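You operate a simulated robot arm through the tools that you are given. There is no shell and no other tool. Be economical: measure what you need, move in short steps, check, and stop when the job is done.

Carry out the task below with a simulated robot arm. There is one attempt and no reset: what you move stays moved.

TASK
Press the wet felt pack and lay it on the purple mat.
Fine: at the hand press: tin cup under the spout first, tray in, pump to the green line, let it drain, green button once, tray out; spill nothing; other packs stay.
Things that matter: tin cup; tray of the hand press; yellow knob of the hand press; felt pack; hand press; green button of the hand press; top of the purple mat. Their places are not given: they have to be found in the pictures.

It is judged by the outcome, as a careful person would: the job done as asked, and still so three seconds after it is handed in. It fails if anything else is knocked over, pushed out of place, dropped, spilled or broken.

THE ROBOT
A 6-joint arm with a two-finger parallel gripper, fixed in place. Base frame: the origin is at the foot of the arm, x ahead of it, y to its left, z up; the work surface is at about z = 78. Lengths are in cm, angles in rad, forces in N, time in s.
With the tool pointing down near the work surface it reaches from about 24 to 64 cm from the base axis. Its first joint turns from -1.152 to 1.152 rad. Payload 2.7 kg.
Tool frame: the origin (TCP) lies between the finger pads and is the grasp point; the fingertips stand 2.3 cm ahead of it; z points along the fingers, y is the line along which they close. The gripper opens to 9.4 cm. The fingers are 3.8 cm wide and 1 cm thick; the gripper's body (5.4 by 9.6 cm) begins 3.9 cm behind the TCP.
Orientation is that of the tool frame in the base frame, as a unit quaternion [w, x, y, z]. With the fingers straight down and closing along the base's y, the tool's x points along the base's -x, its y along +y and its z along -z.

THE INTERFACE
- The arm moves only by the tool nudge_tool. Its argument "motion" is a list of rows, each a list of 7 numbers: the shift along the tool's x, y, z in cm, then the turn, a rotation vector about the tool's x, y, z in rad, then the gripper command, from -1 (shut) to 1 (fully open), values between in proportion. In form: [[tx, ty, tz, wx, wy, wz, hand], ...]. A call has 1 to 20 rows; each row is the pose to reach, as a shift and turn from the pose commanded when the call began, along the tool's axes at that moment. A row lasts 0.2 s, in which the tool goes at most 5 cm and 0.15 rad; a call with a longer step from one row to the next is refused whole, and so is a gripper value outside its range. A pose out of reach is approached as far as the arm can. The call stops where the force on the tool passes 40 N (or 10 N more than at its start, if that is more) or the arm is blocked; 0.2 s more then pass. The fingers move at their own pace (about 4.5 cm/s each) and stop on an object; they squeeze with about 27 N. The grip force told is the motor's: it shows also when the fingers shut on nothing. Time passes only in rows, and 0.2 s behind the last, so rows that repeat a pose let the fingers close. It gives the time, the measured TCP pose, the force on the tool (base axes), the opening and the grip force at its end, in the units of the frame above (readings bear some noise).
- Cameras (640 x 400 px; columns grow to the right, rows downward): "scene" is fixed at [7.09, -42.19, 142.46]; the picture's right is [0.83, -0.56, 0.00], its down [-0.19, -0.29, -0.94] and it looks along [0.53, 0.78, -0.35] (base axes); focal length 355 px, centre (320, 200). "wrist" rides on the gripper at [-3.9, 0, -4.4] in the tool frame; the picture's right is [0.00, -1.00, 0.00], its down [0.97, 0.00, -0.24] and it looks along [0.24, 0.00, 0.97] (tool axes); focal length 218 px, centre (320, 200).
- capture(camera): a new picture of that camera. No time passes.
- locate(camera, pixels): there is no depth. For up to 12 entries [column, row, z] of the newest picture of that camera ("zoom" is the newest enlarged one), the place [x, y] in the base frame at which the ray of that pixel passes the height z, good to about 0.3 cm. No time passes.
- close_up(camera, box): a new picture of the part [left, top, right, bottom] of that camera's present view, enlarged. No time passes.
- sign_off(): hands the job in; it is judged then, once.

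Work in short steps. Measure before you move; look again where a grasp or a placing could have gone wrong, and mend it. You have 80 turns and 54 pictures in all, the two below and enlarged ones among them. Open the gripper and draw the arm clear of the work before you hand the job in, unless the task says otherwise.

The tools are called after "Request:" as name(argument=value, ...) on one line, values as JSON. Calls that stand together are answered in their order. nudge_tool: Moves the arm, as the interface text tells. Its arguments: {"type":"object","properties":{"motion":{"type":"array"}},"required":["motion"]} The other tools are called the same way: capture (camera) takes a picture; locate (camera, pixels) gives the place at which the rays of pixels pass given heights; close_up (camera, box) takes an enlarged picture of a part of a camera's view; sign_off () hands the job in.

At the start:

```text
time: 0.0
ee_pos: [33.56, 12.58, 127.18]
tcp_rot: [0.0, 0.0, 1.0, 0.0]
wrist_force: [-0.2, 0.0, 0.3]
finger_gap: 9.38
grip_force: 0.0
```

scene: 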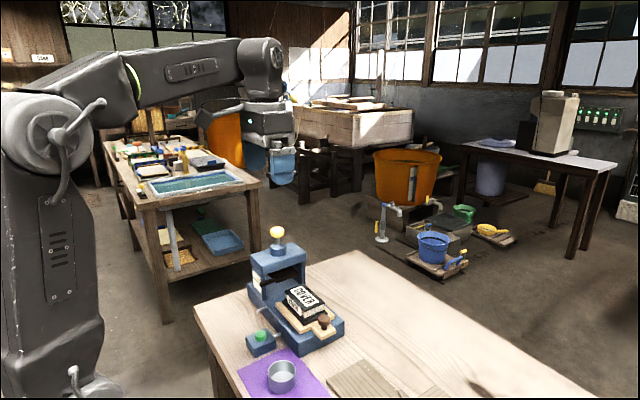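
wrist: 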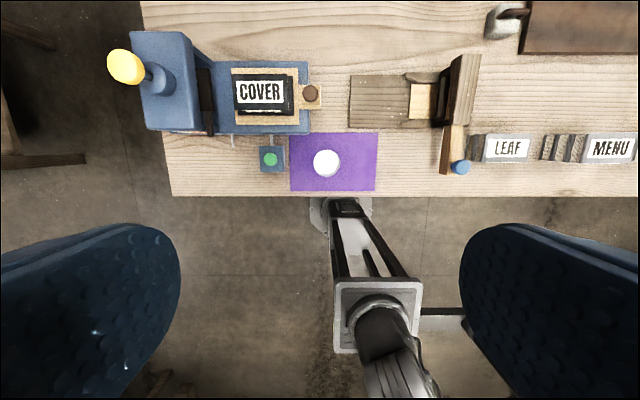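

The start pictures show the press at wrist (165-310, 30-135), cup on the purple mat at (327,163), and a pack on the tray labelled COVER. I look closer at both views.

Request:
close_up(camera="wrist", box=[100, 10, 400, 200])

Request:
close_up(camera="scene", box=[190, 210, 430, 400])

Request:
close_up(camera="wrist", box=[340, 0, 640, 200])

```text
2.11 times, centred on (250, 105) of wrist
```

zoom: 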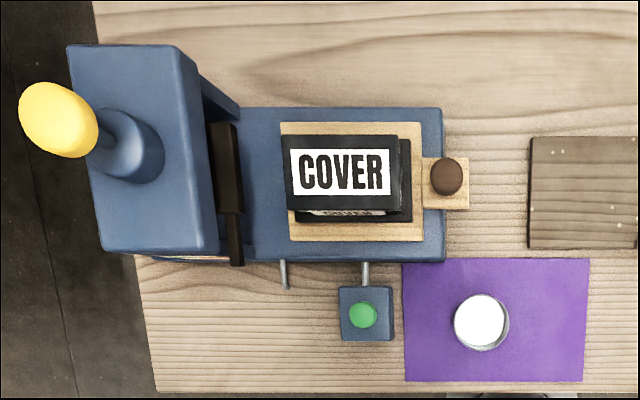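

```text
2.11 times, centred on (310, 305) of scene
```

zoom: 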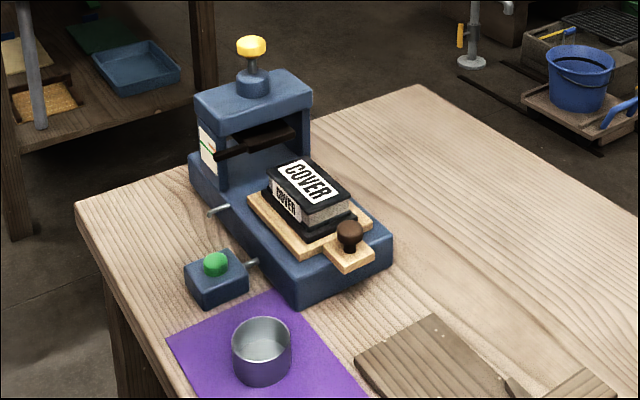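

```text
2.00 times, centred on (490, 100) of wrist
```

zoom: 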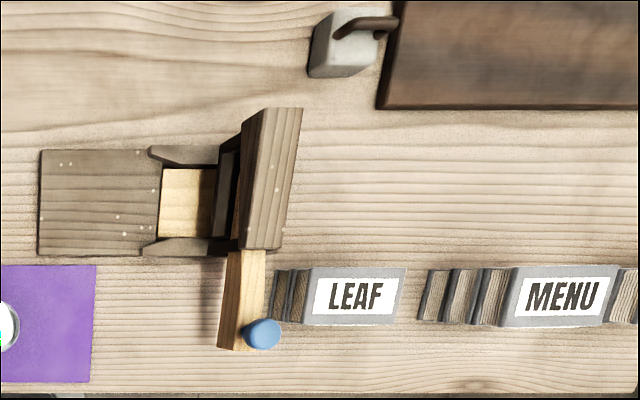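

The spout seems to be the free pipe at wrist zoom (283,275); the button box hangs on the other pipe. I measure the main points at table height and guessed heights.

Request:
capture(camera="wrist")

Request:
locate(camera="wrist", pixels=[[327, 163, 78], [327, 163, 82], [233, 140, 80], [269, 158, 80], [311, 94, 84], [126, 67, 105], [290, 192, 78], [377, 132, 78], [505, 149, 78], [611, 149, 78], [290, 132, 78], [310, 62, 80]])

Request:
capture(camera="scene")

Request:
locate(camera="scene", pixels=[[284, 232, 90], [284, 232, 95], [284, 232, 100], [271, 309, 81], [271, 309, 82], [321, 319, 84], [321, 319, 85], [273, 289, 82], [273, 289, 80], [288, 366, 83], [288, 366, 84]])

```text
48 pictures are left
```

wrist: 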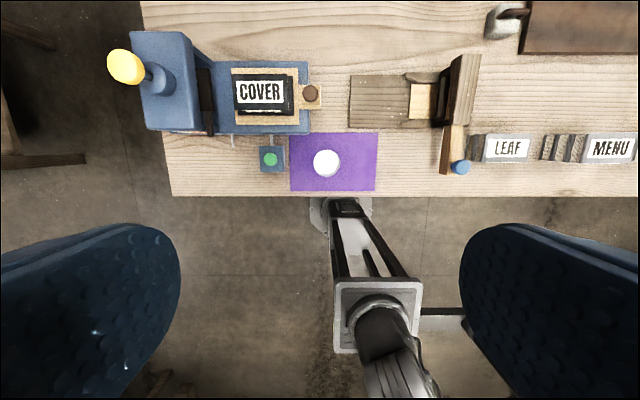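

```text
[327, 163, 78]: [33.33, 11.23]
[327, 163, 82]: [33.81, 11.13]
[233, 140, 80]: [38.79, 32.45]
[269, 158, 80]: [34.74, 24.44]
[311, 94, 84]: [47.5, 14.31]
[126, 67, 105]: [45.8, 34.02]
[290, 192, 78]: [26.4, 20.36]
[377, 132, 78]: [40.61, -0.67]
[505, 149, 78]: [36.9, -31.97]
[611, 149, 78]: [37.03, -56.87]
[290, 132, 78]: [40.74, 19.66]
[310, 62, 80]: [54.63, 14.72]
```

```text
47 pictures are left
```

scene: 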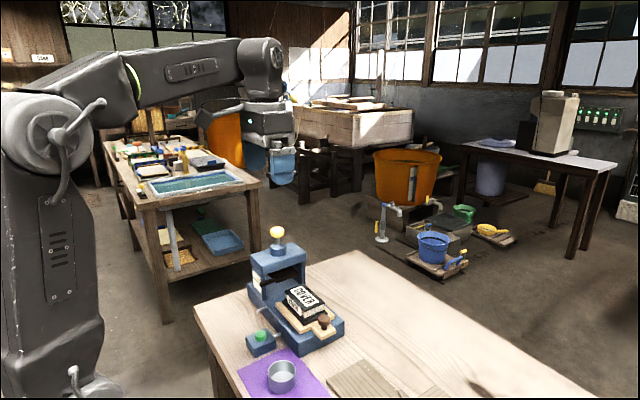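

```text
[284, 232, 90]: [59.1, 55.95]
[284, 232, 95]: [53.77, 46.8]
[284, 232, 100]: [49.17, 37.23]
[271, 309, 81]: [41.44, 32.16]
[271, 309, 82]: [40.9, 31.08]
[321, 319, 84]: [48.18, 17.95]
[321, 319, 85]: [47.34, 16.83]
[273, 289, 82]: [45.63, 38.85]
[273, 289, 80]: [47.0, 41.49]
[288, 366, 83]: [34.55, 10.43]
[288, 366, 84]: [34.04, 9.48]
```

I redo the scene points with right zoom conversion, to intersect with the wrist rays.

Request:
locate(camera="scene", pixels=[[277, 232, 98], [277, 232, 102], [277, 232, 106], [261.3, 310, 80], [261.3, 310, 84], [260.4, 334, 80], [260.4, 334, 84], [324, 322, 82], [324, 322, 86], [281.7, 368, 82], [281.7, 368, 85], [299, 388, 78]])

Request:
locate(camera="wrist", pixels=[[126, 67, 98], [126, 67, 102], [126, 67, 106], [233, 140, 80], [233, 140, 84], [269, 158, 80], [269, 158, 84], [311, 94, 82], [311, 94, 86], [326, 163, 82], [326, 163, 85]])

```text
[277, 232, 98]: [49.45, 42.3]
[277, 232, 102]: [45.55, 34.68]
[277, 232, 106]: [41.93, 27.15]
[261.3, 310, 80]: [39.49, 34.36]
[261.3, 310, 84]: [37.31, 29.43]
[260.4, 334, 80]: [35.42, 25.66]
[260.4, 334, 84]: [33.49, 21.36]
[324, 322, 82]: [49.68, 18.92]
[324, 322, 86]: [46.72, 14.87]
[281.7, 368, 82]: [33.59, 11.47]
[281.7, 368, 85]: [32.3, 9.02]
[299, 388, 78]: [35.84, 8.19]
```

```text
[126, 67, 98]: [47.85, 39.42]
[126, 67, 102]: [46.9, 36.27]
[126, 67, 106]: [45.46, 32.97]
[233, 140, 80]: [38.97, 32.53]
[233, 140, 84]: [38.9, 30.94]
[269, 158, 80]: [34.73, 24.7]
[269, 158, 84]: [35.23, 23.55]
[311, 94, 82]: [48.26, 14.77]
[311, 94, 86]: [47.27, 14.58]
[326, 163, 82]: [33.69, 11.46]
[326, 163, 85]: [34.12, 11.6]
```

Knob ≈ (46.8,36.8,101), spout ≈ (39,32,81.5), button ≈ (34.8,24.1,81.6), tray handle ≈ (47.3,14.6,86), cup ≈ (33.6,11.4). I move closer above the press for a better look.

Request:
nudge_tool(motion=[[-0.7, 1.6, 3.2, 0, 0, 0, 1], [-1.4, 3.2, 6.4, 0, 0, 0, 1], [-2.1, 4.8, 9.6, 0, 0, 0, 1], [-2.8, 6.4, 12.8, 0, 0, 0, 1], [-3.5, 8, 16, 0, 0, 0, 1], [-4.4, 9.4, 19, 0, 0, 0, 1]])

Request:
capture(camera="wrist")

Request:
close_up(camera="scene", box=[230, 210, 350, 285])

Request:
close_up(camera="scene", box=[235, 270, 345, 340])

```text
time: 1.4
ee_pos: [38.01, 22.01, 108.23]
tcp_rot: [-0.001, 0.001, 1.0, 0.001]
wrist_force: [0.4, 0.3, 0.9]
finger_gap: 9.39
grip_force: 0.1
```

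```text
46 pictures are left
```

wrist: 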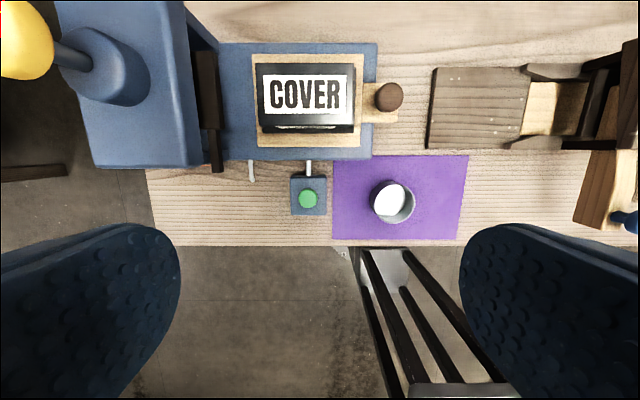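

```text
5.33 times, centred on (290, 248) of scene
```

zoom: 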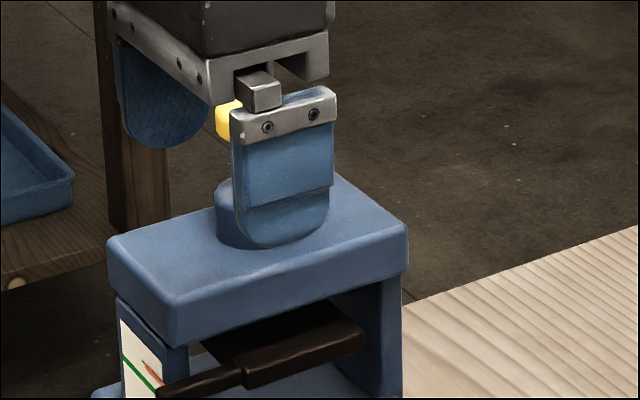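

```text
5.71 times, centred on (290, 305) of scene
```

zoom: 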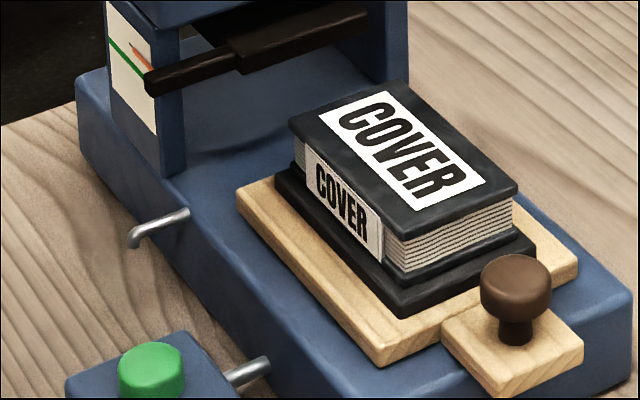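

The cup is on the mat; I measure its rim, the spout tip and surrounding edges in the new wrist picture.

Request:
close_up(camera="wrist", box=[225, 140, 425, 250])

Request:
close_up(camera="scene", box=[240, 330, 340, 400])

```text
3.20 times, centred on (325, 195) of wrist
```

zoom: 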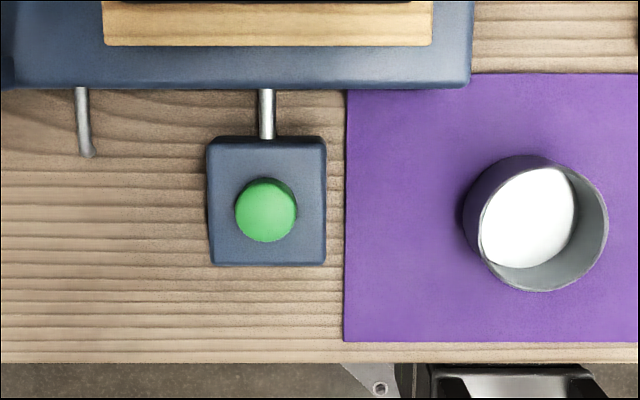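

```text
5.71 times, centred on (290, 365) of scene
```

zoom: 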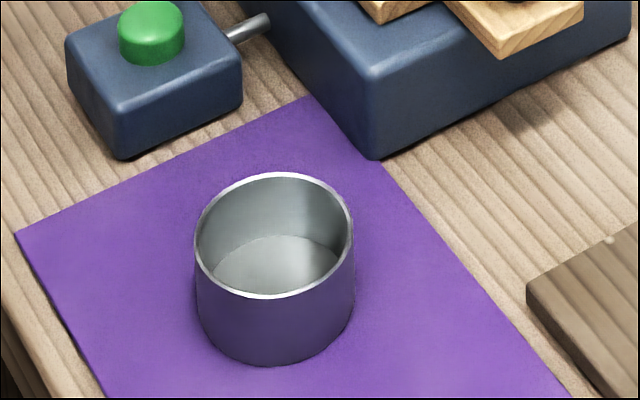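

Request:
locate(camera="wrist", pixels=[[394.7, 203.1, 82], [394.7, 203.1, 83], [374.4, 203, 82.5], [415.2, 203, 82.5], [394.7, 223.5, 82.5], [252, 180, 81], [252, 180, 83], [250, 162, 82], [308, 198, 82], [290.6, 213, 80.5], [326, 213, 80.5], [388, 96, 86]])

Request:
locate(camera="scene", pixels=[[281.8, 371.3, 81], [281.8, 371.3, 82], [281.8, 371.3, 83], [281.8, 371.3, 84], [258.5, 312.5, 80], [258.5, 312.5, 81], [258.5, 312.5, 82], [258.5, 312.5, 83], [260.6, 333, 82], [325, 320, 86]])

```text
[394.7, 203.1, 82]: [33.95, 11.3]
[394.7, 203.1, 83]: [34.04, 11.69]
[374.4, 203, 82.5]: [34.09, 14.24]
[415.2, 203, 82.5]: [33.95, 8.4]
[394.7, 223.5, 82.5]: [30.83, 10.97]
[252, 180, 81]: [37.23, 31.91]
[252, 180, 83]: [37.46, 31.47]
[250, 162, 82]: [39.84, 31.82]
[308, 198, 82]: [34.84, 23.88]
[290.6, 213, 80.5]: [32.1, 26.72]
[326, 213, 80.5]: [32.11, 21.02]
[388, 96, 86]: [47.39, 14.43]
```

```text
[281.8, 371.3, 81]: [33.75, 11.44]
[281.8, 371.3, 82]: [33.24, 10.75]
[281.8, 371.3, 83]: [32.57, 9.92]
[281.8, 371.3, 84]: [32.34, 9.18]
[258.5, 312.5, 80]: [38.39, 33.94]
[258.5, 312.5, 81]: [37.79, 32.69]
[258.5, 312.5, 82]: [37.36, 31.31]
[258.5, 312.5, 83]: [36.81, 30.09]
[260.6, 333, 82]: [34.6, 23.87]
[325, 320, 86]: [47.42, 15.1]
```

Cup centre ≈ (33.9,11.3), rim ≈ z 82, ø≈5.9. Spout tip ≈ (37.4,31.6,~81.8). I check the pointer's location to know the clearance above the spout.

Request:
locate(camera="wrist", pixels=[[217, 171, 86], [217, 171, 89], [217, 171, 92], [195, 166, 97], [166, 166, 97], [372, 157, 78], [372, 157, 81], [375, 43, 81]])

Request:
locate(camera="scene", pixels=[[260.5, 284, 86], [260.5, 284, 89], [260.5, 284, 92], [298, 352, 78], [343, 336, 78], [298, 341, 80], [298, 341, 81], [298, 341, 82]])

```text
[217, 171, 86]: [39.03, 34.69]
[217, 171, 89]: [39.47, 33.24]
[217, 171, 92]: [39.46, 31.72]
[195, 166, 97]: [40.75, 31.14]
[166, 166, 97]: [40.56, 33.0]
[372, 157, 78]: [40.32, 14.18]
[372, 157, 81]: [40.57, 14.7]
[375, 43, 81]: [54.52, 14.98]
```

```text
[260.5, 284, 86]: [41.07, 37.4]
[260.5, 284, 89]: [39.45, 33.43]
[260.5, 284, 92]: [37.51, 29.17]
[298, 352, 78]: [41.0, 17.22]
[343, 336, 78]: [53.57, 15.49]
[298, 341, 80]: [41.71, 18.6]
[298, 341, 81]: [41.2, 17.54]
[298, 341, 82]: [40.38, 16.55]
```

Pointer tip is (39.4,33.4,89). A straddling grip would crowd the pointer, so I'll grip the cup by its near (-x) wall with the fingers closing along x. I turn the tool 90° and go above the wall.

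Request:
nudge_tool(motion=[[0.6, -0.97, 1.2, 0, 0, 0.1428, -0.36], [1.2, -1.95, 2.4, 0, 0, 0.2856, -0.36], [1.8, -2.92, 3.6, 0, 0, 0.4284, -0.36], [2.4, -3.89, 4.8, 0, 0, 0.5712, -0.36], [3.0, -4.86, 6.0, 0, 0, 0.714, -0.36], [3.6, -5.84, 7.2, 0, 0, 0.8568, -0.36], [4.2, -6.81, 8.4, 0, 0, 0.9996, -0.36], [4.8, -7.78, 9.6, 0, 0, 1.1424, -0.36], [5.4, -8.75, 10.8, 0, 0, 1.2852, -0.36], [6.0, -9.73, 12, 0, 0, 1.428, -0.36], [6.6, -10.7, 13.2, 0, 0, 1.5708, -0.36]])

Request:
capture(camera="wrist")

Request:
capture(camera="scene")

```text
time: 3.8
ee_pos: [31.31, 11.24, 94.93]
tcp_rot: [0.0, 0.708, 0.706, 0.001]
wrist_force: [0.5, 0.0, -0.2]
finger_gap: 2.99
grip_force: 0.0
```

```text
41 pictures are left
```

wrist: 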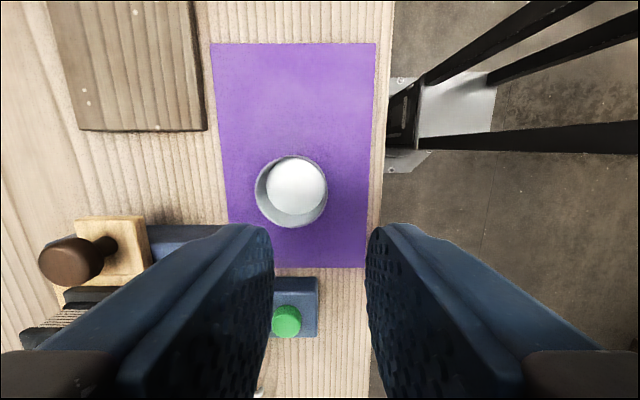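

```text
40 pictures are left
```

scene: 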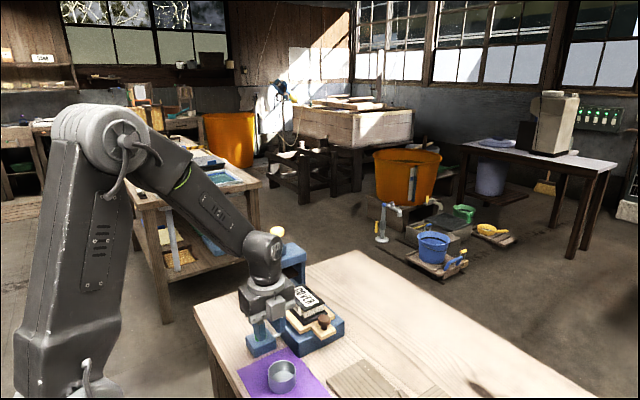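

Cup rim in wrist picture spans columns 255–327, rows 155–227. I refine its centre.

Request:
locate(camera="wrist", pixels=[[291, 191, 82], [327, 191, 82], [255, 191, 82], [291, 155, 82], [291, 227, 82], [298, 185, 78.4]])

```text
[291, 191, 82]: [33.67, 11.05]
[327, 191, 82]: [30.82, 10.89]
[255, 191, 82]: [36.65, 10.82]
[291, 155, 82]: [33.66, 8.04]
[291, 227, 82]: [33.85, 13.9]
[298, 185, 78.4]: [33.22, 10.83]
```

Centre ≈ (33.75,10.95), wall at x≈30.9. Descend straight with fingers straddling the near wall, then close.

Request:
nudge_tool(motion=[[-0.25, -0.05, 4, 0, 0, 0, -0.36], [-0.25, -0.05, 8, 0, 0, 0, -0.36], [-0.25, -0.05, 10.5, 0, 0, 0, -0.36], [-0.25, -0.05, 12, 0, 0, 0, -0.36], [-0.25, -0.05, 12.9, 0, 0, 0, -0.36], [-0.25, -0.05, 12.9, 0, 0, 0, -0.36]])

Request:
close_up(camera="scene", box=[220, 290, 380, 400])

```text
time: 5.2
ee_pos: [31.22, 11.07, 82.06]
tcp_rot: [0.0, 0.708, 0.706, 0.0]
wrist_force: [0.8, -0.6, 0.3]
finger_gap: 3.0
grip_force: 0.0
```

```text
3.64 times, centred on (300, 345) of scene
```

zoom: 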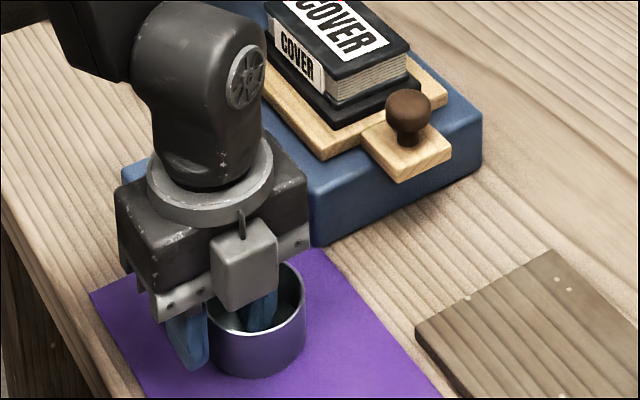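

The inner finger is in the cup, outer outside. Close, then lift a little.

Request:
nudge_tool(motion=[[0, 0, 0, 0, 0, 0, -0.7], [0, 0, 0, 0, 0, 0, -1], [0, 0, 0, 0, 0, 0, -1], [0, 0, 0, 0, 0, 0, -1], [0, 0, -1, 0, 0, 0, -1], [0, 0, -3, 0, 0, 0, -1], [0, 0, -6, 0, 0, 0, -1], [0, 0, -9, 0, 0, 0, -1]])

Request:
close_up(camera="scene", box=[220, 290, 380, 400])

Request:
capture(camera="wrist")

```text
time: 7.0
ee_pos: [31.35, 11.08, 91.11]
tcp_rot: [-0.001, 0.707, 0.707, 0.0]
wrist_force: [0.6, -0.8, -0.5]
finger_gap: 0.99
grip_force: 27.4
```

```text
3.64 times, centred on (300, 345) of scene
```

zoom: 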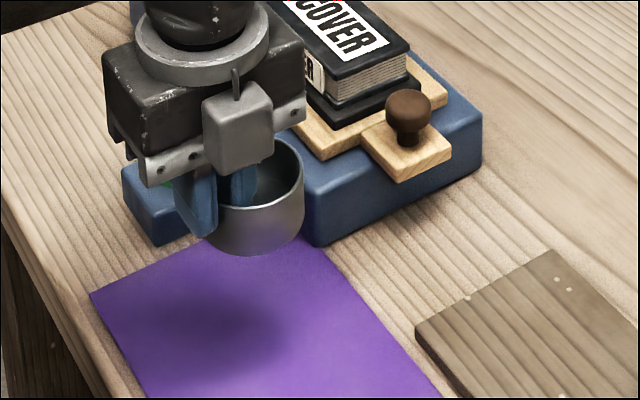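

```text
37 pictures are left
```

wrist: 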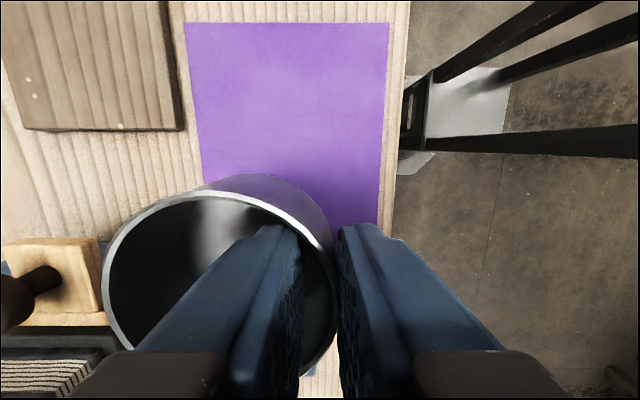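

Held (gap 0.99). Carry along +y in front of the button box at height, staying short of the spout.

Request:
nudge_tool(motion=[[3.5, -0.9, 0, 0, 0, 0, -1], [7, -0.9, 0, 0, 0, 0, -1], [10.5, -0.9, 0, 0, 0, 0, -1], [14, -0.9, 0, 0, 0, 0, -1], [17.5, -0.9, 0, 0, 0, 0, -1], [20.6, -0.9, 0, 0, 0, 0, -1], [20.6, -0.9, 0, 0, 0, 0, -1]])

Request:
close_up(camera="scene", box=[200, 240, 340, 340])

Request:
capture(camera="wrist")

```text
time: 8.6
ee_pos: [30.35, 31.75, 90.83]
tcp_rot: [0.0, 0.707, 0.707, 0.001]
wrist_force: [0.7, -0.4, -1.0]
finger_gap: 0.95
grip_force: 27.4
```

```text
4.00 times, centred on (270, 290) of scene
```

zoom: 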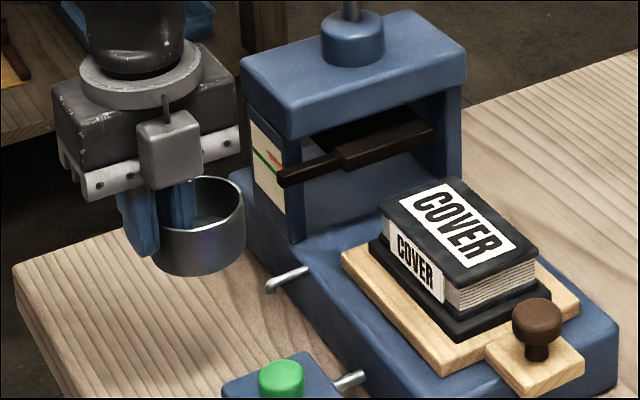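

```text
35 pictures are left
```

wrist: 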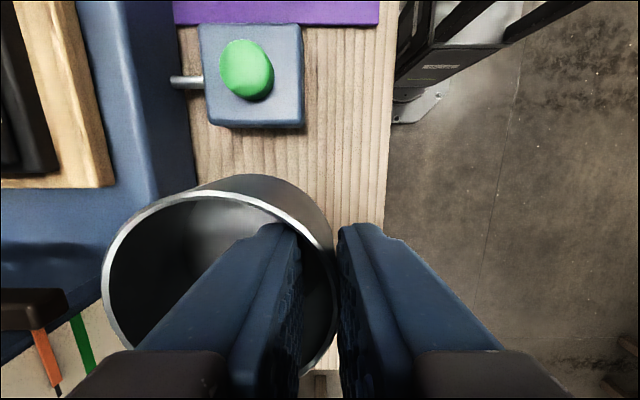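

Lower near to the table short of the spout, then look sideways.

Request:
nudge_tool(motion=[[0, 0, 2.5, 0, 0, 0, -1], [0, 0, 5, 0, 0, 0, -1], [0, 0, 7, 0, 0, 0, -1], [0, 0, 8, 0, 0, 0, -1], [0, 0, 8.6, 0, 0, 0, -1], [0, 0, 8.6, 0, 0, 0, -1]])

Request:
close_up(camera="scene", box=[220, 270, 320, 340])

Request:
capture(camera="wrist")

```text
time: 10.0
ee_pos: [30.38, 31.68, 82.38]
tcp_rot: [0.0, 0.707, 0.708, -0.001]
wrist_force: [0.0, 0.7, -1.4]
finger_gap: 0.98
grip_force: 26.7
```

```text
5.71 times, centred on (270, 305) of scene
```

zoom: 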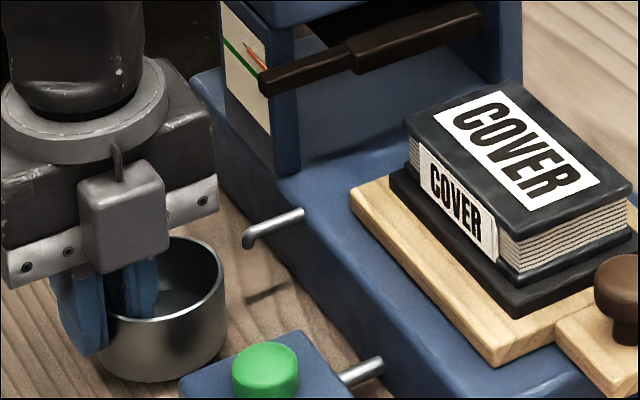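

```text
33 pictures are left
```

wrist: 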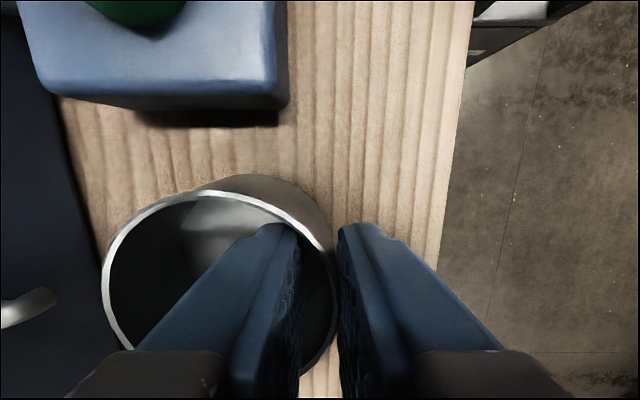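

Spout tip at wrist (52,293) and scene (257.4,312.5); triangulate.

Request:
locate(camera="wrist", pixels=[[52, 293, 82], [52, 293, 83], [52, 293, 84], [52, 293, 85], [103, 280, 82.3], [335, 290, 82.3], [215, 175, 82.3]])

Request:
locate(camera="scene", pixels=[[257.4, 312.5, 81], [257.4, 312.5, 82], [257.4, 312.5, 83], [257.4, 312.5, 84]])

```text
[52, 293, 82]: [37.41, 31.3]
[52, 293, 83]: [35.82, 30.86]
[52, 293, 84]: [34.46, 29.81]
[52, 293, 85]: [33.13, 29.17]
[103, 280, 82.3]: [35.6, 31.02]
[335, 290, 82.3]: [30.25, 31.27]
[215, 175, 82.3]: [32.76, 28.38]
```

```text
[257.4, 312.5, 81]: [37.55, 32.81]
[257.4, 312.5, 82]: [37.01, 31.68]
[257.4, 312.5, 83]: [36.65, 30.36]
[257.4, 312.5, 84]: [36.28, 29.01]
```

Spout tip ≈ (37.3,31.5,82.2), rim ≈ 81.6. Lower to the table and slide half way in, checking force.

Request:
nudge_tool(motion=[[0, 0, 0.2, 0, 0, 0, -1], [0, 0, 0.35, 0, 0, 0, -1], [0, 0, 0.35, 0, 0, 0, -1], [0, 0.5, 0.35, 0, 0, 0, -1], [0, 1, 0.35, 0, 0, 0, -1], [0, 1.5, 0.35, 0, 0, 0, -1], [0, 2, 0.35, 0, 0, 0, -1]])

Request:
close_up(camera="scene", box=[230, 285, 290, 327])

```text
time: 11.6
ee_pos: [32.35, 31.82, 82.17]
tcp_rot: [0.0, 0.707, 0.707, 0.0]
wrist_force: [0.2, 0.0, -0.8]
finger_gap: 0.98
grip_force: 27.2
```

```text
9.52 times, centred on (260, 306) of scene
```

zoom: 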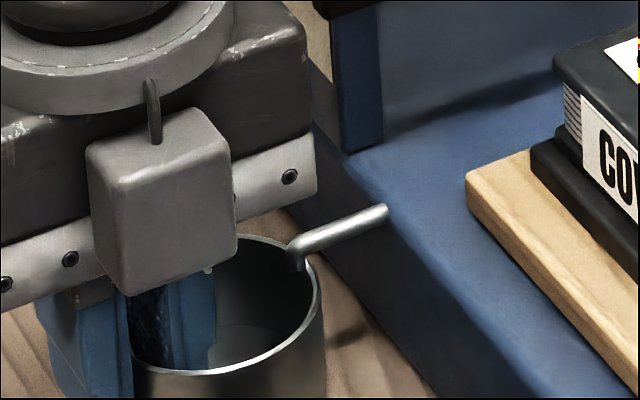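

The tip passes above the rim. Slide 1.5 further, set down, and release with a small opening.

Request:
nudge_tool(motion=[[0, 0.5, 0, 0, 0, 0, -1], [0, 1, 0, 0, 0, 0, -1], [0, 1.4, 0, 0, 0, 0, -1], [0, 1.4, 0.2, 0, 0, 0, -1], [0, 1.4, 0.4, 0, 0, 0, -1], [0, 1.4, 0.4, 0, 0, 0, -1]])

Request:
close_up(camera="scene", box=[230, 285, 290, 327])

```text
time: 13.0
ee_pos: [33.78, 31.66, 81.72]
tcp_rot: [0.0, 0.707, 0.707, -0.001]
wrist_force: [0.1, 0.0, -1.6]
finger_gap: 1.01
grip_force: 27.0
```

```text
9.52 times, centred on (260, 306) of scene
```

zoom: 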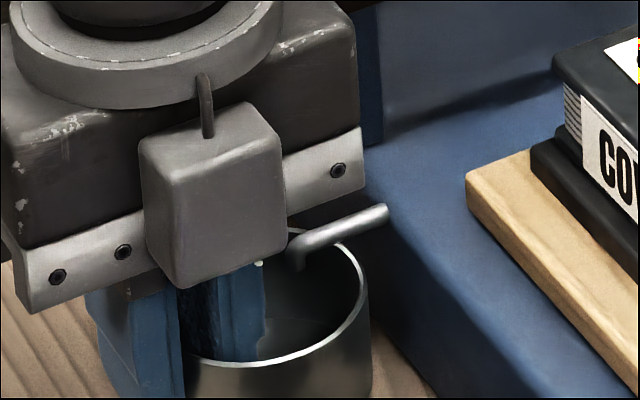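

No contact yet; lower gently more.

Request:
nudge_tool(motion=[[0, 0, 0.1, 0, 0, 0, -1], [0, 0, 0.2, 0, 0, 0, -1], [0, 0, 0.2, 0, 0, 0, -1]])

```text
time: 13.8
ee_pos: [33.74, 31.63, 81.65]
tcp_rot: [0.0, 0.707, 0.707, 0.002]
wrist_force: [-3.4, -6.2, 21.4]
finger_gap: 0.96
grip_force: 27.1
```

Contact (21 N). Ease back, open to about 2.4 cm, and rise.

Request:
nudge_tool(motion=[[0, 0, -0.13, 0, 0, 0, -1], [0, 0, -0.13, 0, 0, 0, -0.75], [0, 0, -0.13, 0, 0, 0, -0.5], [0, 0, -0.13, 0, 0, 0, -0.5], [0, 0, -0.13, 0, 0, 0, -0.5]])

Request:
nudge_tool(motion=[[0, -0.3, -1, 0, 0, 0, -0.5], [0, -0.3, -2.5, 0, 0, 0, -0.5], [0, -0.5, -5, 0, 0, 0, -0.5], [0, -2, -9, 0, 0, 0, -0.5], [0, -4, -13, 0, 0, 0, -0.5], [0, -4, -17, 0, 0, 0, -0.5], [0, -4, -21, 0, 0, 0, -0.5], [0, -4, -24, 0, 0, 0, -0.5]])

Request:
close_up(camera="scene", box=[220, 270, 320, 340])

Request:
capture(camera="wrist")

```text
time: 15.0
ee_pos: [33.77, 31.74, 81.67]
tcp_rot: [0.0, 0.707, 0.707, 0.0]
wrist_force: [-0.1, 0.1, -0.3]
finger_gap: 2.34
grip_force: 0.1
```

```text
time: 16.8
ee_pos: [29.86, 31.68, 105.79]
tcp_rot: [0.0, 0.707, 0.707, 0.0]
wrist_force: [-0.1, -0.2, -0.2]
finger_gap: 2.35
grip_force: 0.1
```

```text
5.71 times, centred on (270, 305) of scene
```

zoom: 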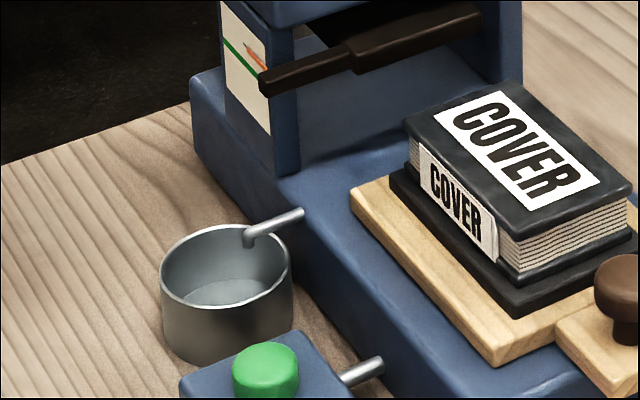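

```text
29 pictures are left
```

wrist: 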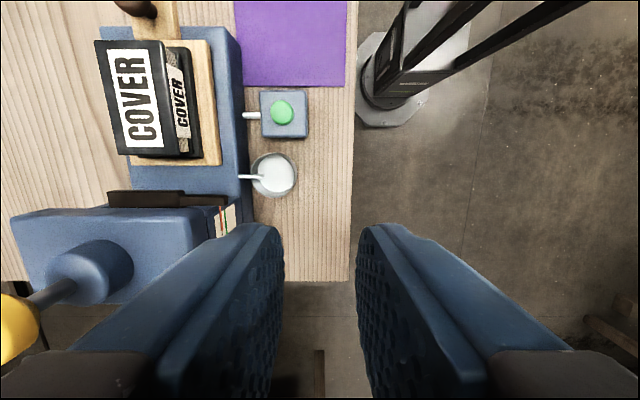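

Cup sits with the spout over its inside. Next the tray handle at about (47.35,14.6,86): go above it with 5 cm opening.

Request:
nudge_tool(motion=[[-2.5, 2.5, 0, 0, 0, 0, 0.06], [-5, 5, 0, 0, 0, 0, 0.06], [-7.5, 7.5, 0, 0, 0, 0, 0.06], [-10, 10, 0, 0, 0, 0, 0.06], [-12.5, 12.5, 2, 0, 0, 0, 0.06], [-15, 15, 5, 0, 0, 0, 0.06], [-17.1, 17.5, 8, 0, 0, 0, 0.06], [-17.1, 17.5, 9.8, 0, 0, 0, 0.06]])

Request:
capture(camera="wrist")

Request:
close_up(camera="scene", box=[250, 240, 370, 350])

```text
time: 18.6
ee_pos: [47.2, 14.73, 95.78]
tcp_rot: [0.0, 0.707, 0.707, 0.0]
wrist_force: [-1.2, 0.6, 1.5]
finger_gap: 4.98
grip_force: 0.0
```

```text
28 pictures are left
```

wrist: 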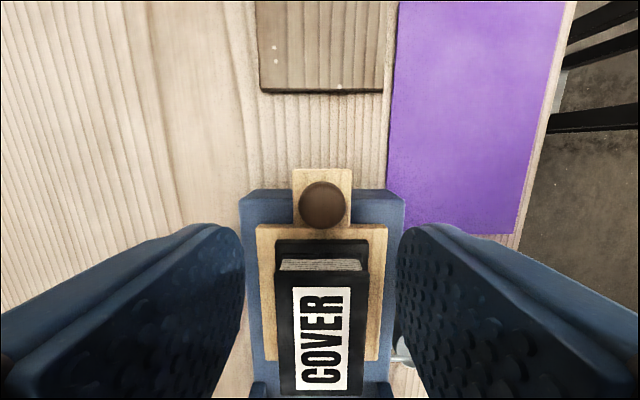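

```text
3.64 times, centred on (310, 295) of scene
```

zoom: 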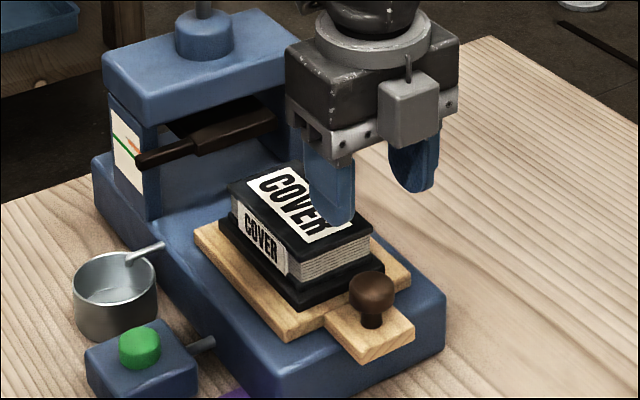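

Request:
locate(camera="wrist", pixels=[[322, 204, 86], [322, 204, 87], [299, 204, 86], [345, 204, 86], [321, 271, 87], [321, 271, 89], [281, 288, 88], [368, 270, 88], [321, 240, 84], [256, 226, 83], [387, 226, 83]])

Request:
locate(camera="scene", pixels=[[324.5, 322, 85], [324.5, 322, 86], [324.5, 322, 87], [324, 306, 86], [324, 306, 88], [324, 306, 90]])

```text
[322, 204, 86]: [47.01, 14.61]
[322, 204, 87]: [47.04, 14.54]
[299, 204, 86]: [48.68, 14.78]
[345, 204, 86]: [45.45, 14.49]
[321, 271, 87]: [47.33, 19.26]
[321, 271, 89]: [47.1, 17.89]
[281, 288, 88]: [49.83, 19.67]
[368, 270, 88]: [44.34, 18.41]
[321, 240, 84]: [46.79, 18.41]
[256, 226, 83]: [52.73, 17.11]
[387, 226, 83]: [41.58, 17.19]
```

```text
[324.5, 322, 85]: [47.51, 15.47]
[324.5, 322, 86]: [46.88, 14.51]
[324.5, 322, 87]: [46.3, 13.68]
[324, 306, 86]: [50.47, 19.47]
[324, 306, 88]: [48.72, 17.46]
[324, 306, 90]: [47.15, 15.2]
```

Handle knob centre ≈ (47.05,14.6), top z≈86.5; pack front edge y≈18.7. Descend to tips at about 84.7 and close gently.

Request:
nudge_tool(motion=[[-0.1, -0.1, 3, 0, 0, 0, 0.0], [-0.1, -0.1, 6, 0, 0, 0, -0.1], [-0.1, -0.1, 7.5, 0, 0, 0, -0.1], [-0.1, -0.1, 8.6, 0, 0, 0, -0.1], [-0.1, -0.1, 8.6, 0, 0, 0, -0.1]])

Request:
close_up(camera="scene", box=[280, 280, 370, 350])

```text
time: 19.8
ee_pos: [47.1, 14.5, 87.1]
tcp_rot: [0.0, 0.707, 0.707, -0.001]
wrist_force: [-0.3, -1.0, 0.2]
finger_gap: 4.22
grip_force: 0.0
```

```text
5.71 times, centred on (325, 315) of scene
```

zoom: 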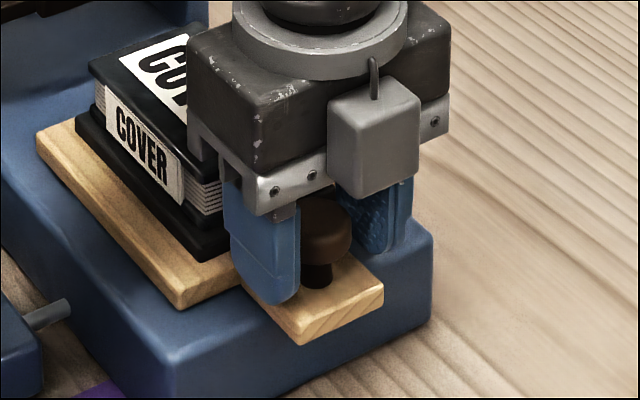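

The fingers straddle the knob just above the plate. Close, then push in +y in small steps.

Request:
nudge_tool(motion=[[0, 0, 0, 0, 0, 0, -0.5], [0, 0, 0, 0, 0, 0, -1], [0, 0, 0, 0, 0, 0, -1], [0, 0, 0, 0, 0, 0, -1], [0.5, 0, 0, 0, 0, 0, -1], [1.0, 0, 0, 0, 0, 0, -1], [1.5, 0, 0, 0, 0, 0, -1], [2, 0, 0, 0, 0, 0, -1]])

Request:
close_up(camera="scene", box=[250, 240, 370, 350])

```text
time: 21.6
ee_pos: [46.99, 16.56, 87.2]
tcp_rot: [-0.001, 0.707, 0.707, -0.001]
wrist_force: [-18.2, -0.5, -2.3]
finger_gap: 2.94
grip_force: 44.7
```

```text
3.64 times, centred on (310, 295) of scene
```

zoom: 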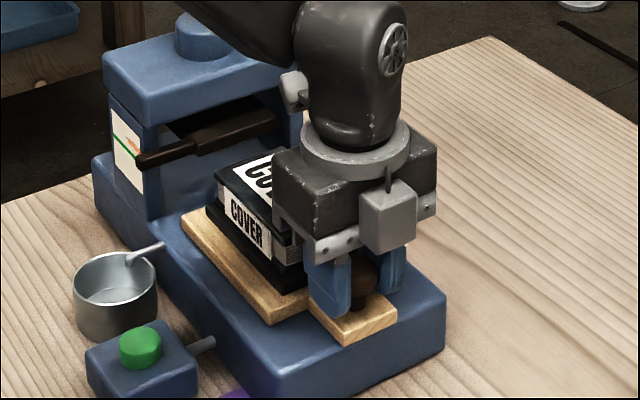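

The tray slides (it moved 2 cm); there is an 18 N side load, so I shift 0.2 in −x and continue.

Request:
nudge_tool(motion=[[0, -0.2, 0, 0, 0, 0, -1], [0.5, -0.2, 0, 0, 0, 0, -1], [1, -0.2, 0, 0, 0, 0, -1], [1.5, -0.2, 0, 0, 0, 0, -1], [2, -0.2, 0, 0, 0, 0, -1], [2.5, -0.2, 0, 0, 0, 0, -1], [3, -0.2, 0, 0, 0, 0, -1], [3.5, -0.2, 0, 0, 0, 0, -1], [4, -0.2, 0, 0, 0, 0, -1], [4.5, -0.2, 0, 0, 0, 0, -1], [5, -0.2, 0, 0, 0, 0, -1], [5.5, -0.2, 0, 0, 0, 0, -1], [6, -0.2, 0, 0, 0, 0, -1]])

Request:
close_up(camera="scene", box=[250, 240, 370, 350])

```text
time: 24.4
ee_pos: [47.07, 21.99, 87.15]
tcp_rot: [0.0, 0.707, 0.707, -0.002]
wrist_force: [-5.9, -7.6, 2.0]
finger_gap: 2.95
grip_force: 45.0
stopped in row 13: the force on the tool passed its limit (the readings are from after the stop); the commanded pose is now the measured one
```

```text
3.64 times, centred on (310, 295) of scene
```

zoom: 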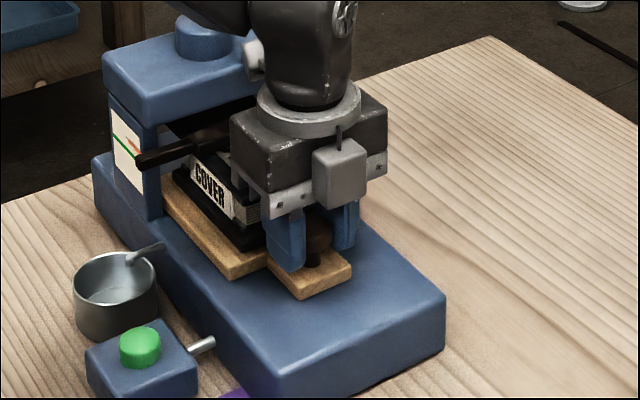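

Stopped with force at y=22; need to see what is touching: the pack/platen, tray end, or arm/head.

Request:
close_up(camera="scene", box=[265, 200, 365, 265])

Request:
close_up(camera="scene", box=[275, 262, 345, 312])

Request:
capture(camera="wrist")

```text
6.15 times, centred on (315, 232) of scene
```

zoom: 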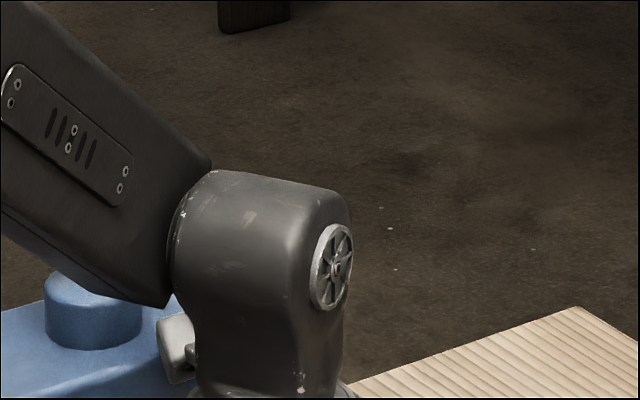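

```text
8.00 times, centred on (310, 287) of scene
```

zoom: 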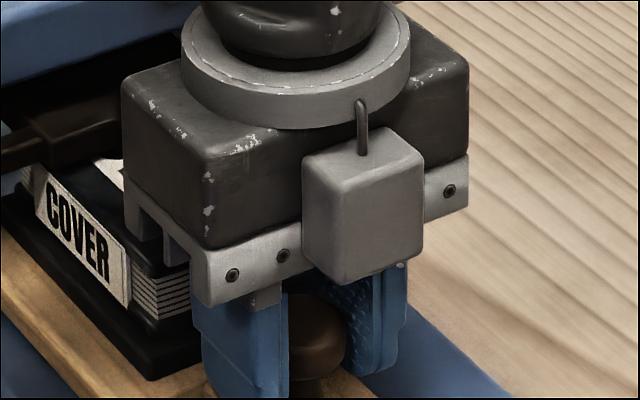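

```text
21 pictures are left
```

wrist: 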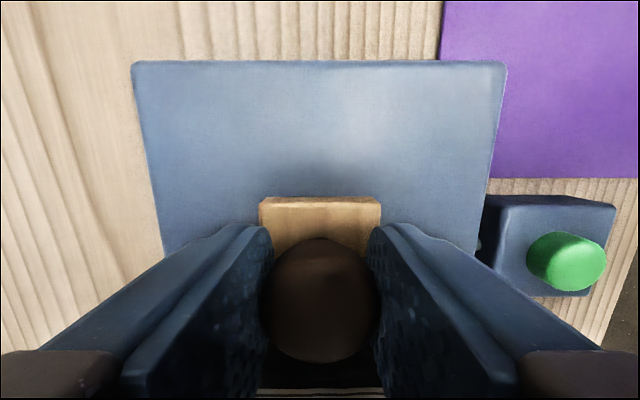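

Request:
locate(camera="scene", pixels=[[292, 257, 94], [292, 257, 96], [292, 257, 98], [292, 257, 100], [317, 243, 98], [317, 243, 101], [317, 243, 104], [300, 306, 84], [283, 306, 84], [268, 306, 84]])

Request:
locate(camera="wrist", pixels=[[319, 392, 88], [319, 392, 89], [319, 197, 84], [132, 62, 83], [507, 62, 83]])

```text
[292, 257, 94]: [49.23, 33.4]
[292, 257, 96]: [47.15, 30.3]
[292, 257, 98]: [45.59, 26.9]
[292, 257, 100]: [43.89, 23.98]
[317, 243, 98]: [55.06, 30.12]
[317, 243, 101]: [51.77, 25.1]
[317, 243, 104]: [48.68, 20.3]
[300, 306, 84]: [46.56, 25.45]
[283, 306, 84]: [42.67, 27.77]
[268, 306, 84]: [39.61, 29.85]
```

```text
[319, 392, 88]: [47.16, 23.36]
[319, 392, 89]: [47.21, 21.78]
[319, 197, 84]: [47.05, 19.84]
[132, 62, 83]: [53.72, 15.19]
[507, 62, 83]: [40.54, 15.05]
```

The grey wrist cap (≈46.5,30,96.5) has met the press head front (y≈31), so the tool must lean back. I release, raise 0.7, tilt 0.6 rad so the body leans to −y, and look.

Request:
nudge_tool(motion=[[0, 0, 0, 0, 0, 0, -0.4], [0, 0, 0, 0, 0, 0, 0], [0, 0, -0.3, 0, 0, 0, 0], [0, 0, -0.5, 0, 0.12, 0, 0], [0, 0, -0.7, 0, 0.24, 0, 0], [0, 0, -0.7, 0, 0.36, 0, 0], [0, 0, -0.7, 0, 0.48, 0, 0], [0, 0, -0.7, 0, 0.6, 0, 0]])

Request:
close_up(camera="scene", box=[240, 220, 370, 320])

```text
time: 26.2
ee_pos: [47.04, 22.12, 87.87]
tcp_rot: [-0.209, 0.677, 0.675, 0.208]
wrist_force: [-1.0, 0.7, -0.2]
finger_gap: 4.68
grip_force: 0.1
```

```text
4.00 times, centred on (305, 270) of scene
```

zoom: 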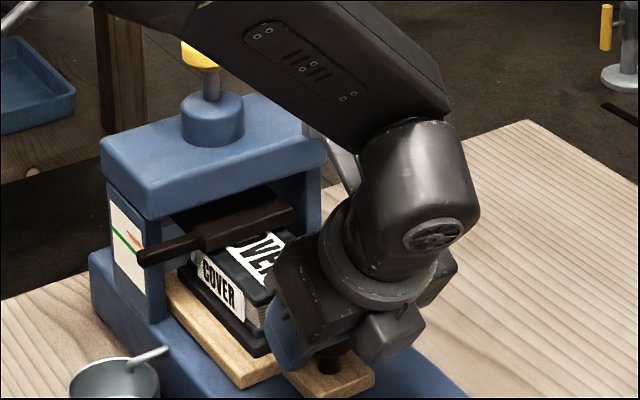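

Tilt worked; the pack is only half under the platen. Re-close on the knob and push on.

Request:
nudge_tool(motion=[[0, 0, 0, 0, 0, 0, -0.5], [0, 0, 0, 0, 0, 0, -1], [0, 0, 0, 0, 0, 0, -1], [0, 0, 0, 0, 0, 0, -1]])

```text
time: 27.2
ee_pos: [47.01, 22.09, 87.85]
tcp_rot: [-0.21, 0.676, 0.676, 0.204]
wrist_force: [-1.4, 0.7, 1.5]
finger_gap: 2.92
grip_force: 44.0
```

Request:
nudge_tool(motion=[[0.41, 0, 0.28, 0, 0, 0, -1], [0.83, 0, 0.57, 0, 0, 0, -1], [1.24, 0, 0.85, 0, 0, 0, -1], [1.65, 0, 1.13, 0, 0, 0, -1], [2.06, 0, 1.41, 0, 0, 0, -1], [2.48, 0, 1.7, 0, 0, 0, -1], [2.89, 0, 1.98, 0, 0, 0, -1], [3.3, 0, 2.26, 0, 0, 0, -1], [3.71, 0, 2.54, 0, 0, 0, -1], [4.13, 0, 2.83, 0, 0, 0, -1], [4.54, 0, 3.11, 0, 0, 0, -1]])

Request:
close_up(camera="scene", box=[240, 220, 370, 320])

```text
time: 29.6
ee_pos: [46.91, 27.58, 87.8]
tcp_rot: [-0.208, 0.677, 0.675, 0.206]
wrist_force: [0.2, 0.0, 2.7]
finger_gap: 2.92
grip_force: 45.3
```

```text
4.00 times, centred on (305, 270) of scene
```

zoom: 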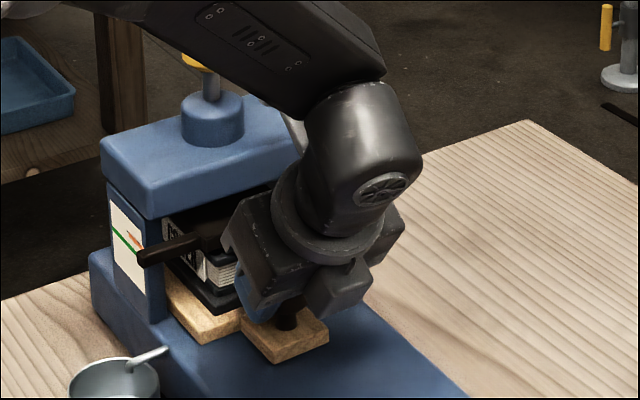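

Moves freely (no load). Continue until the stop is felt.

Request:
nudge_tool(motion=[[0.25, 0, 0.17, 0, 0, 0, -1], [0.5, 0, 0.34, 0, 0, 0, -1], [0.74, 0, 0.51, 0, 0, 0, -1], [0.99, 0, 0.68, 0, 0, 0, -1], [1.24, 0, 0.85, 0, 0, 0, -1]])

```text
time: 30.6
ee_pos: [47.08, 28.24, 87.82]
tcp_rot: [-0.209, 0.678, 0.675, 0.203]
wrist_force: [-6.7, -8.6, 7.4]
finger_gap: 2.94
grip_force: 45.2
stopped in row 4: the force on the tool passed its limit (the readings are from after the stop); the commanded pose is now the measured one
```

Stopped at y=28.2, 13.7 cm travel. Release, withdraw along the tool axis, and look.

Request:
nudge_tool(motion=[[0, 0, 0, 0, 0, 0, -0.4], [0, 0, 0, 0, 0, 0, 0], [0, 0, 0, 0, 0, 0, 0], [0, 0, -2, 0, 0, 0, 0], [0, 0, -5, 0, 0, 0, 0], [0, 0, -9, 0, 0, 0, 0], [0, 0, -13, 0, 0, 0, 0], [0, 0, -17, 0, 0, 0, 0]])

Request:
capture(camera="wrist")

Request:
close_up(camera="scene", box=[240, 220, 350, 320])

```text
time: 32.4
ee_pos: [47.13, 18.52, 101.84]
tcp_rot: [-0.21, 0.677, 0.675, 0.204]
wrist_force: [-0.2, -0.3, 0.2]
finger_gap: 4.7
grip_force: 0.1
```

```text
18 pictures are left
```

wrist: 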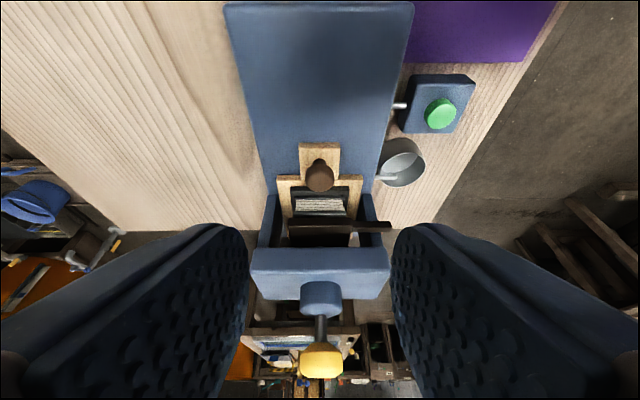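

```text
4.00 times, centred on (295, 270) of scene
```

zoom: 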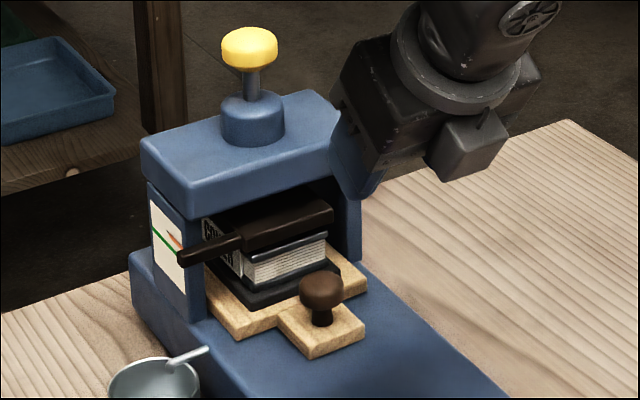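

The tray is seated with the pack under the platen. Now straighten the tool, shut the fingers, and go above the yellow knob (46.8,36.8).

Request:
nudge_tool(motion=[[1.13, 0, -1.65, 0, -0.12, 0, -1], [2.26, 0, -3.3, 0, -0.24, 0, -1], [3.39, 0, -4.95, 0, -0.36, 0, -1], [4.52, 0, -6.6, 0, -0.48, 0, -1], [7.0, -0.1, -4.9, 0, -0.6, 0, -1], [10.3, -0.2, -2.64, 0, -0.6, 0, -1], [13.6, -0.3, -0.38, 0, -0.6, 0, -1], [16.9, -0.3, 1.88, 0, -0.6, 0, -1], [19.6, -0.3, 3.74, 0, -0.6, 0, -1]])

Request:
capture(camera="wrist")

```text
time: 34.4
ee_pos: [46.83, 37.12, 109.63]
tcp_rot: [0.0, 0.708, 0.706, -0.006]
wrist_force: [0.1, 0.9, -0.3]
finger_gap: 0.0
grip_force: 27.2
```

```text
16 pictures are left
```

wrist: 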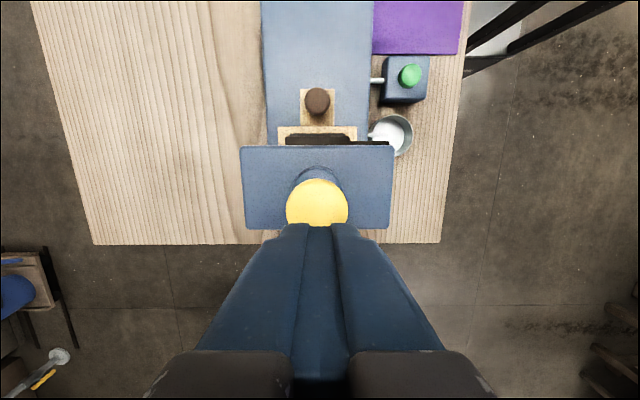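

Request:
locate(camera="wrist", pixels=[[317, 207, 101], [317, 207, 102], [286, 207, 101], [348, 207, 101], [317, 180, 101], [241, 146, 97], [393, 146, 97]])

Request:
locate(camera="scene", pixels=[[277.5, 232, 100], [277.5, 232, 101], [277.5, 232, 102], [277.5, 226.5, 102], [277.5, 226.5, 103]])

```text
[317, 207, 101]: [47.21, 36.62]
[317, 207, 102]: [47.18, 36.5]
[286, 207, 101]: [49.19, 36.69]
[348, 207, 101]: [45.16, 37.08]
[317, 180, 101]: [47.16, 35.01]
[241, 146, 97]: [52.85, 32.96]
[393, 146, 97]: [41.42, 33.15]
```

```text
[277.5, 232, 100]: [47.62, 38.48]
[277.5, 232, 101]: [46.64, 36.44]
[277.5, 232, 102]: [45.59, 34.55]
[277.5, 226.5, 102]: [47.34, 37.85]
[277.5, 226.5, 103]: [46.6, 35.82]
```

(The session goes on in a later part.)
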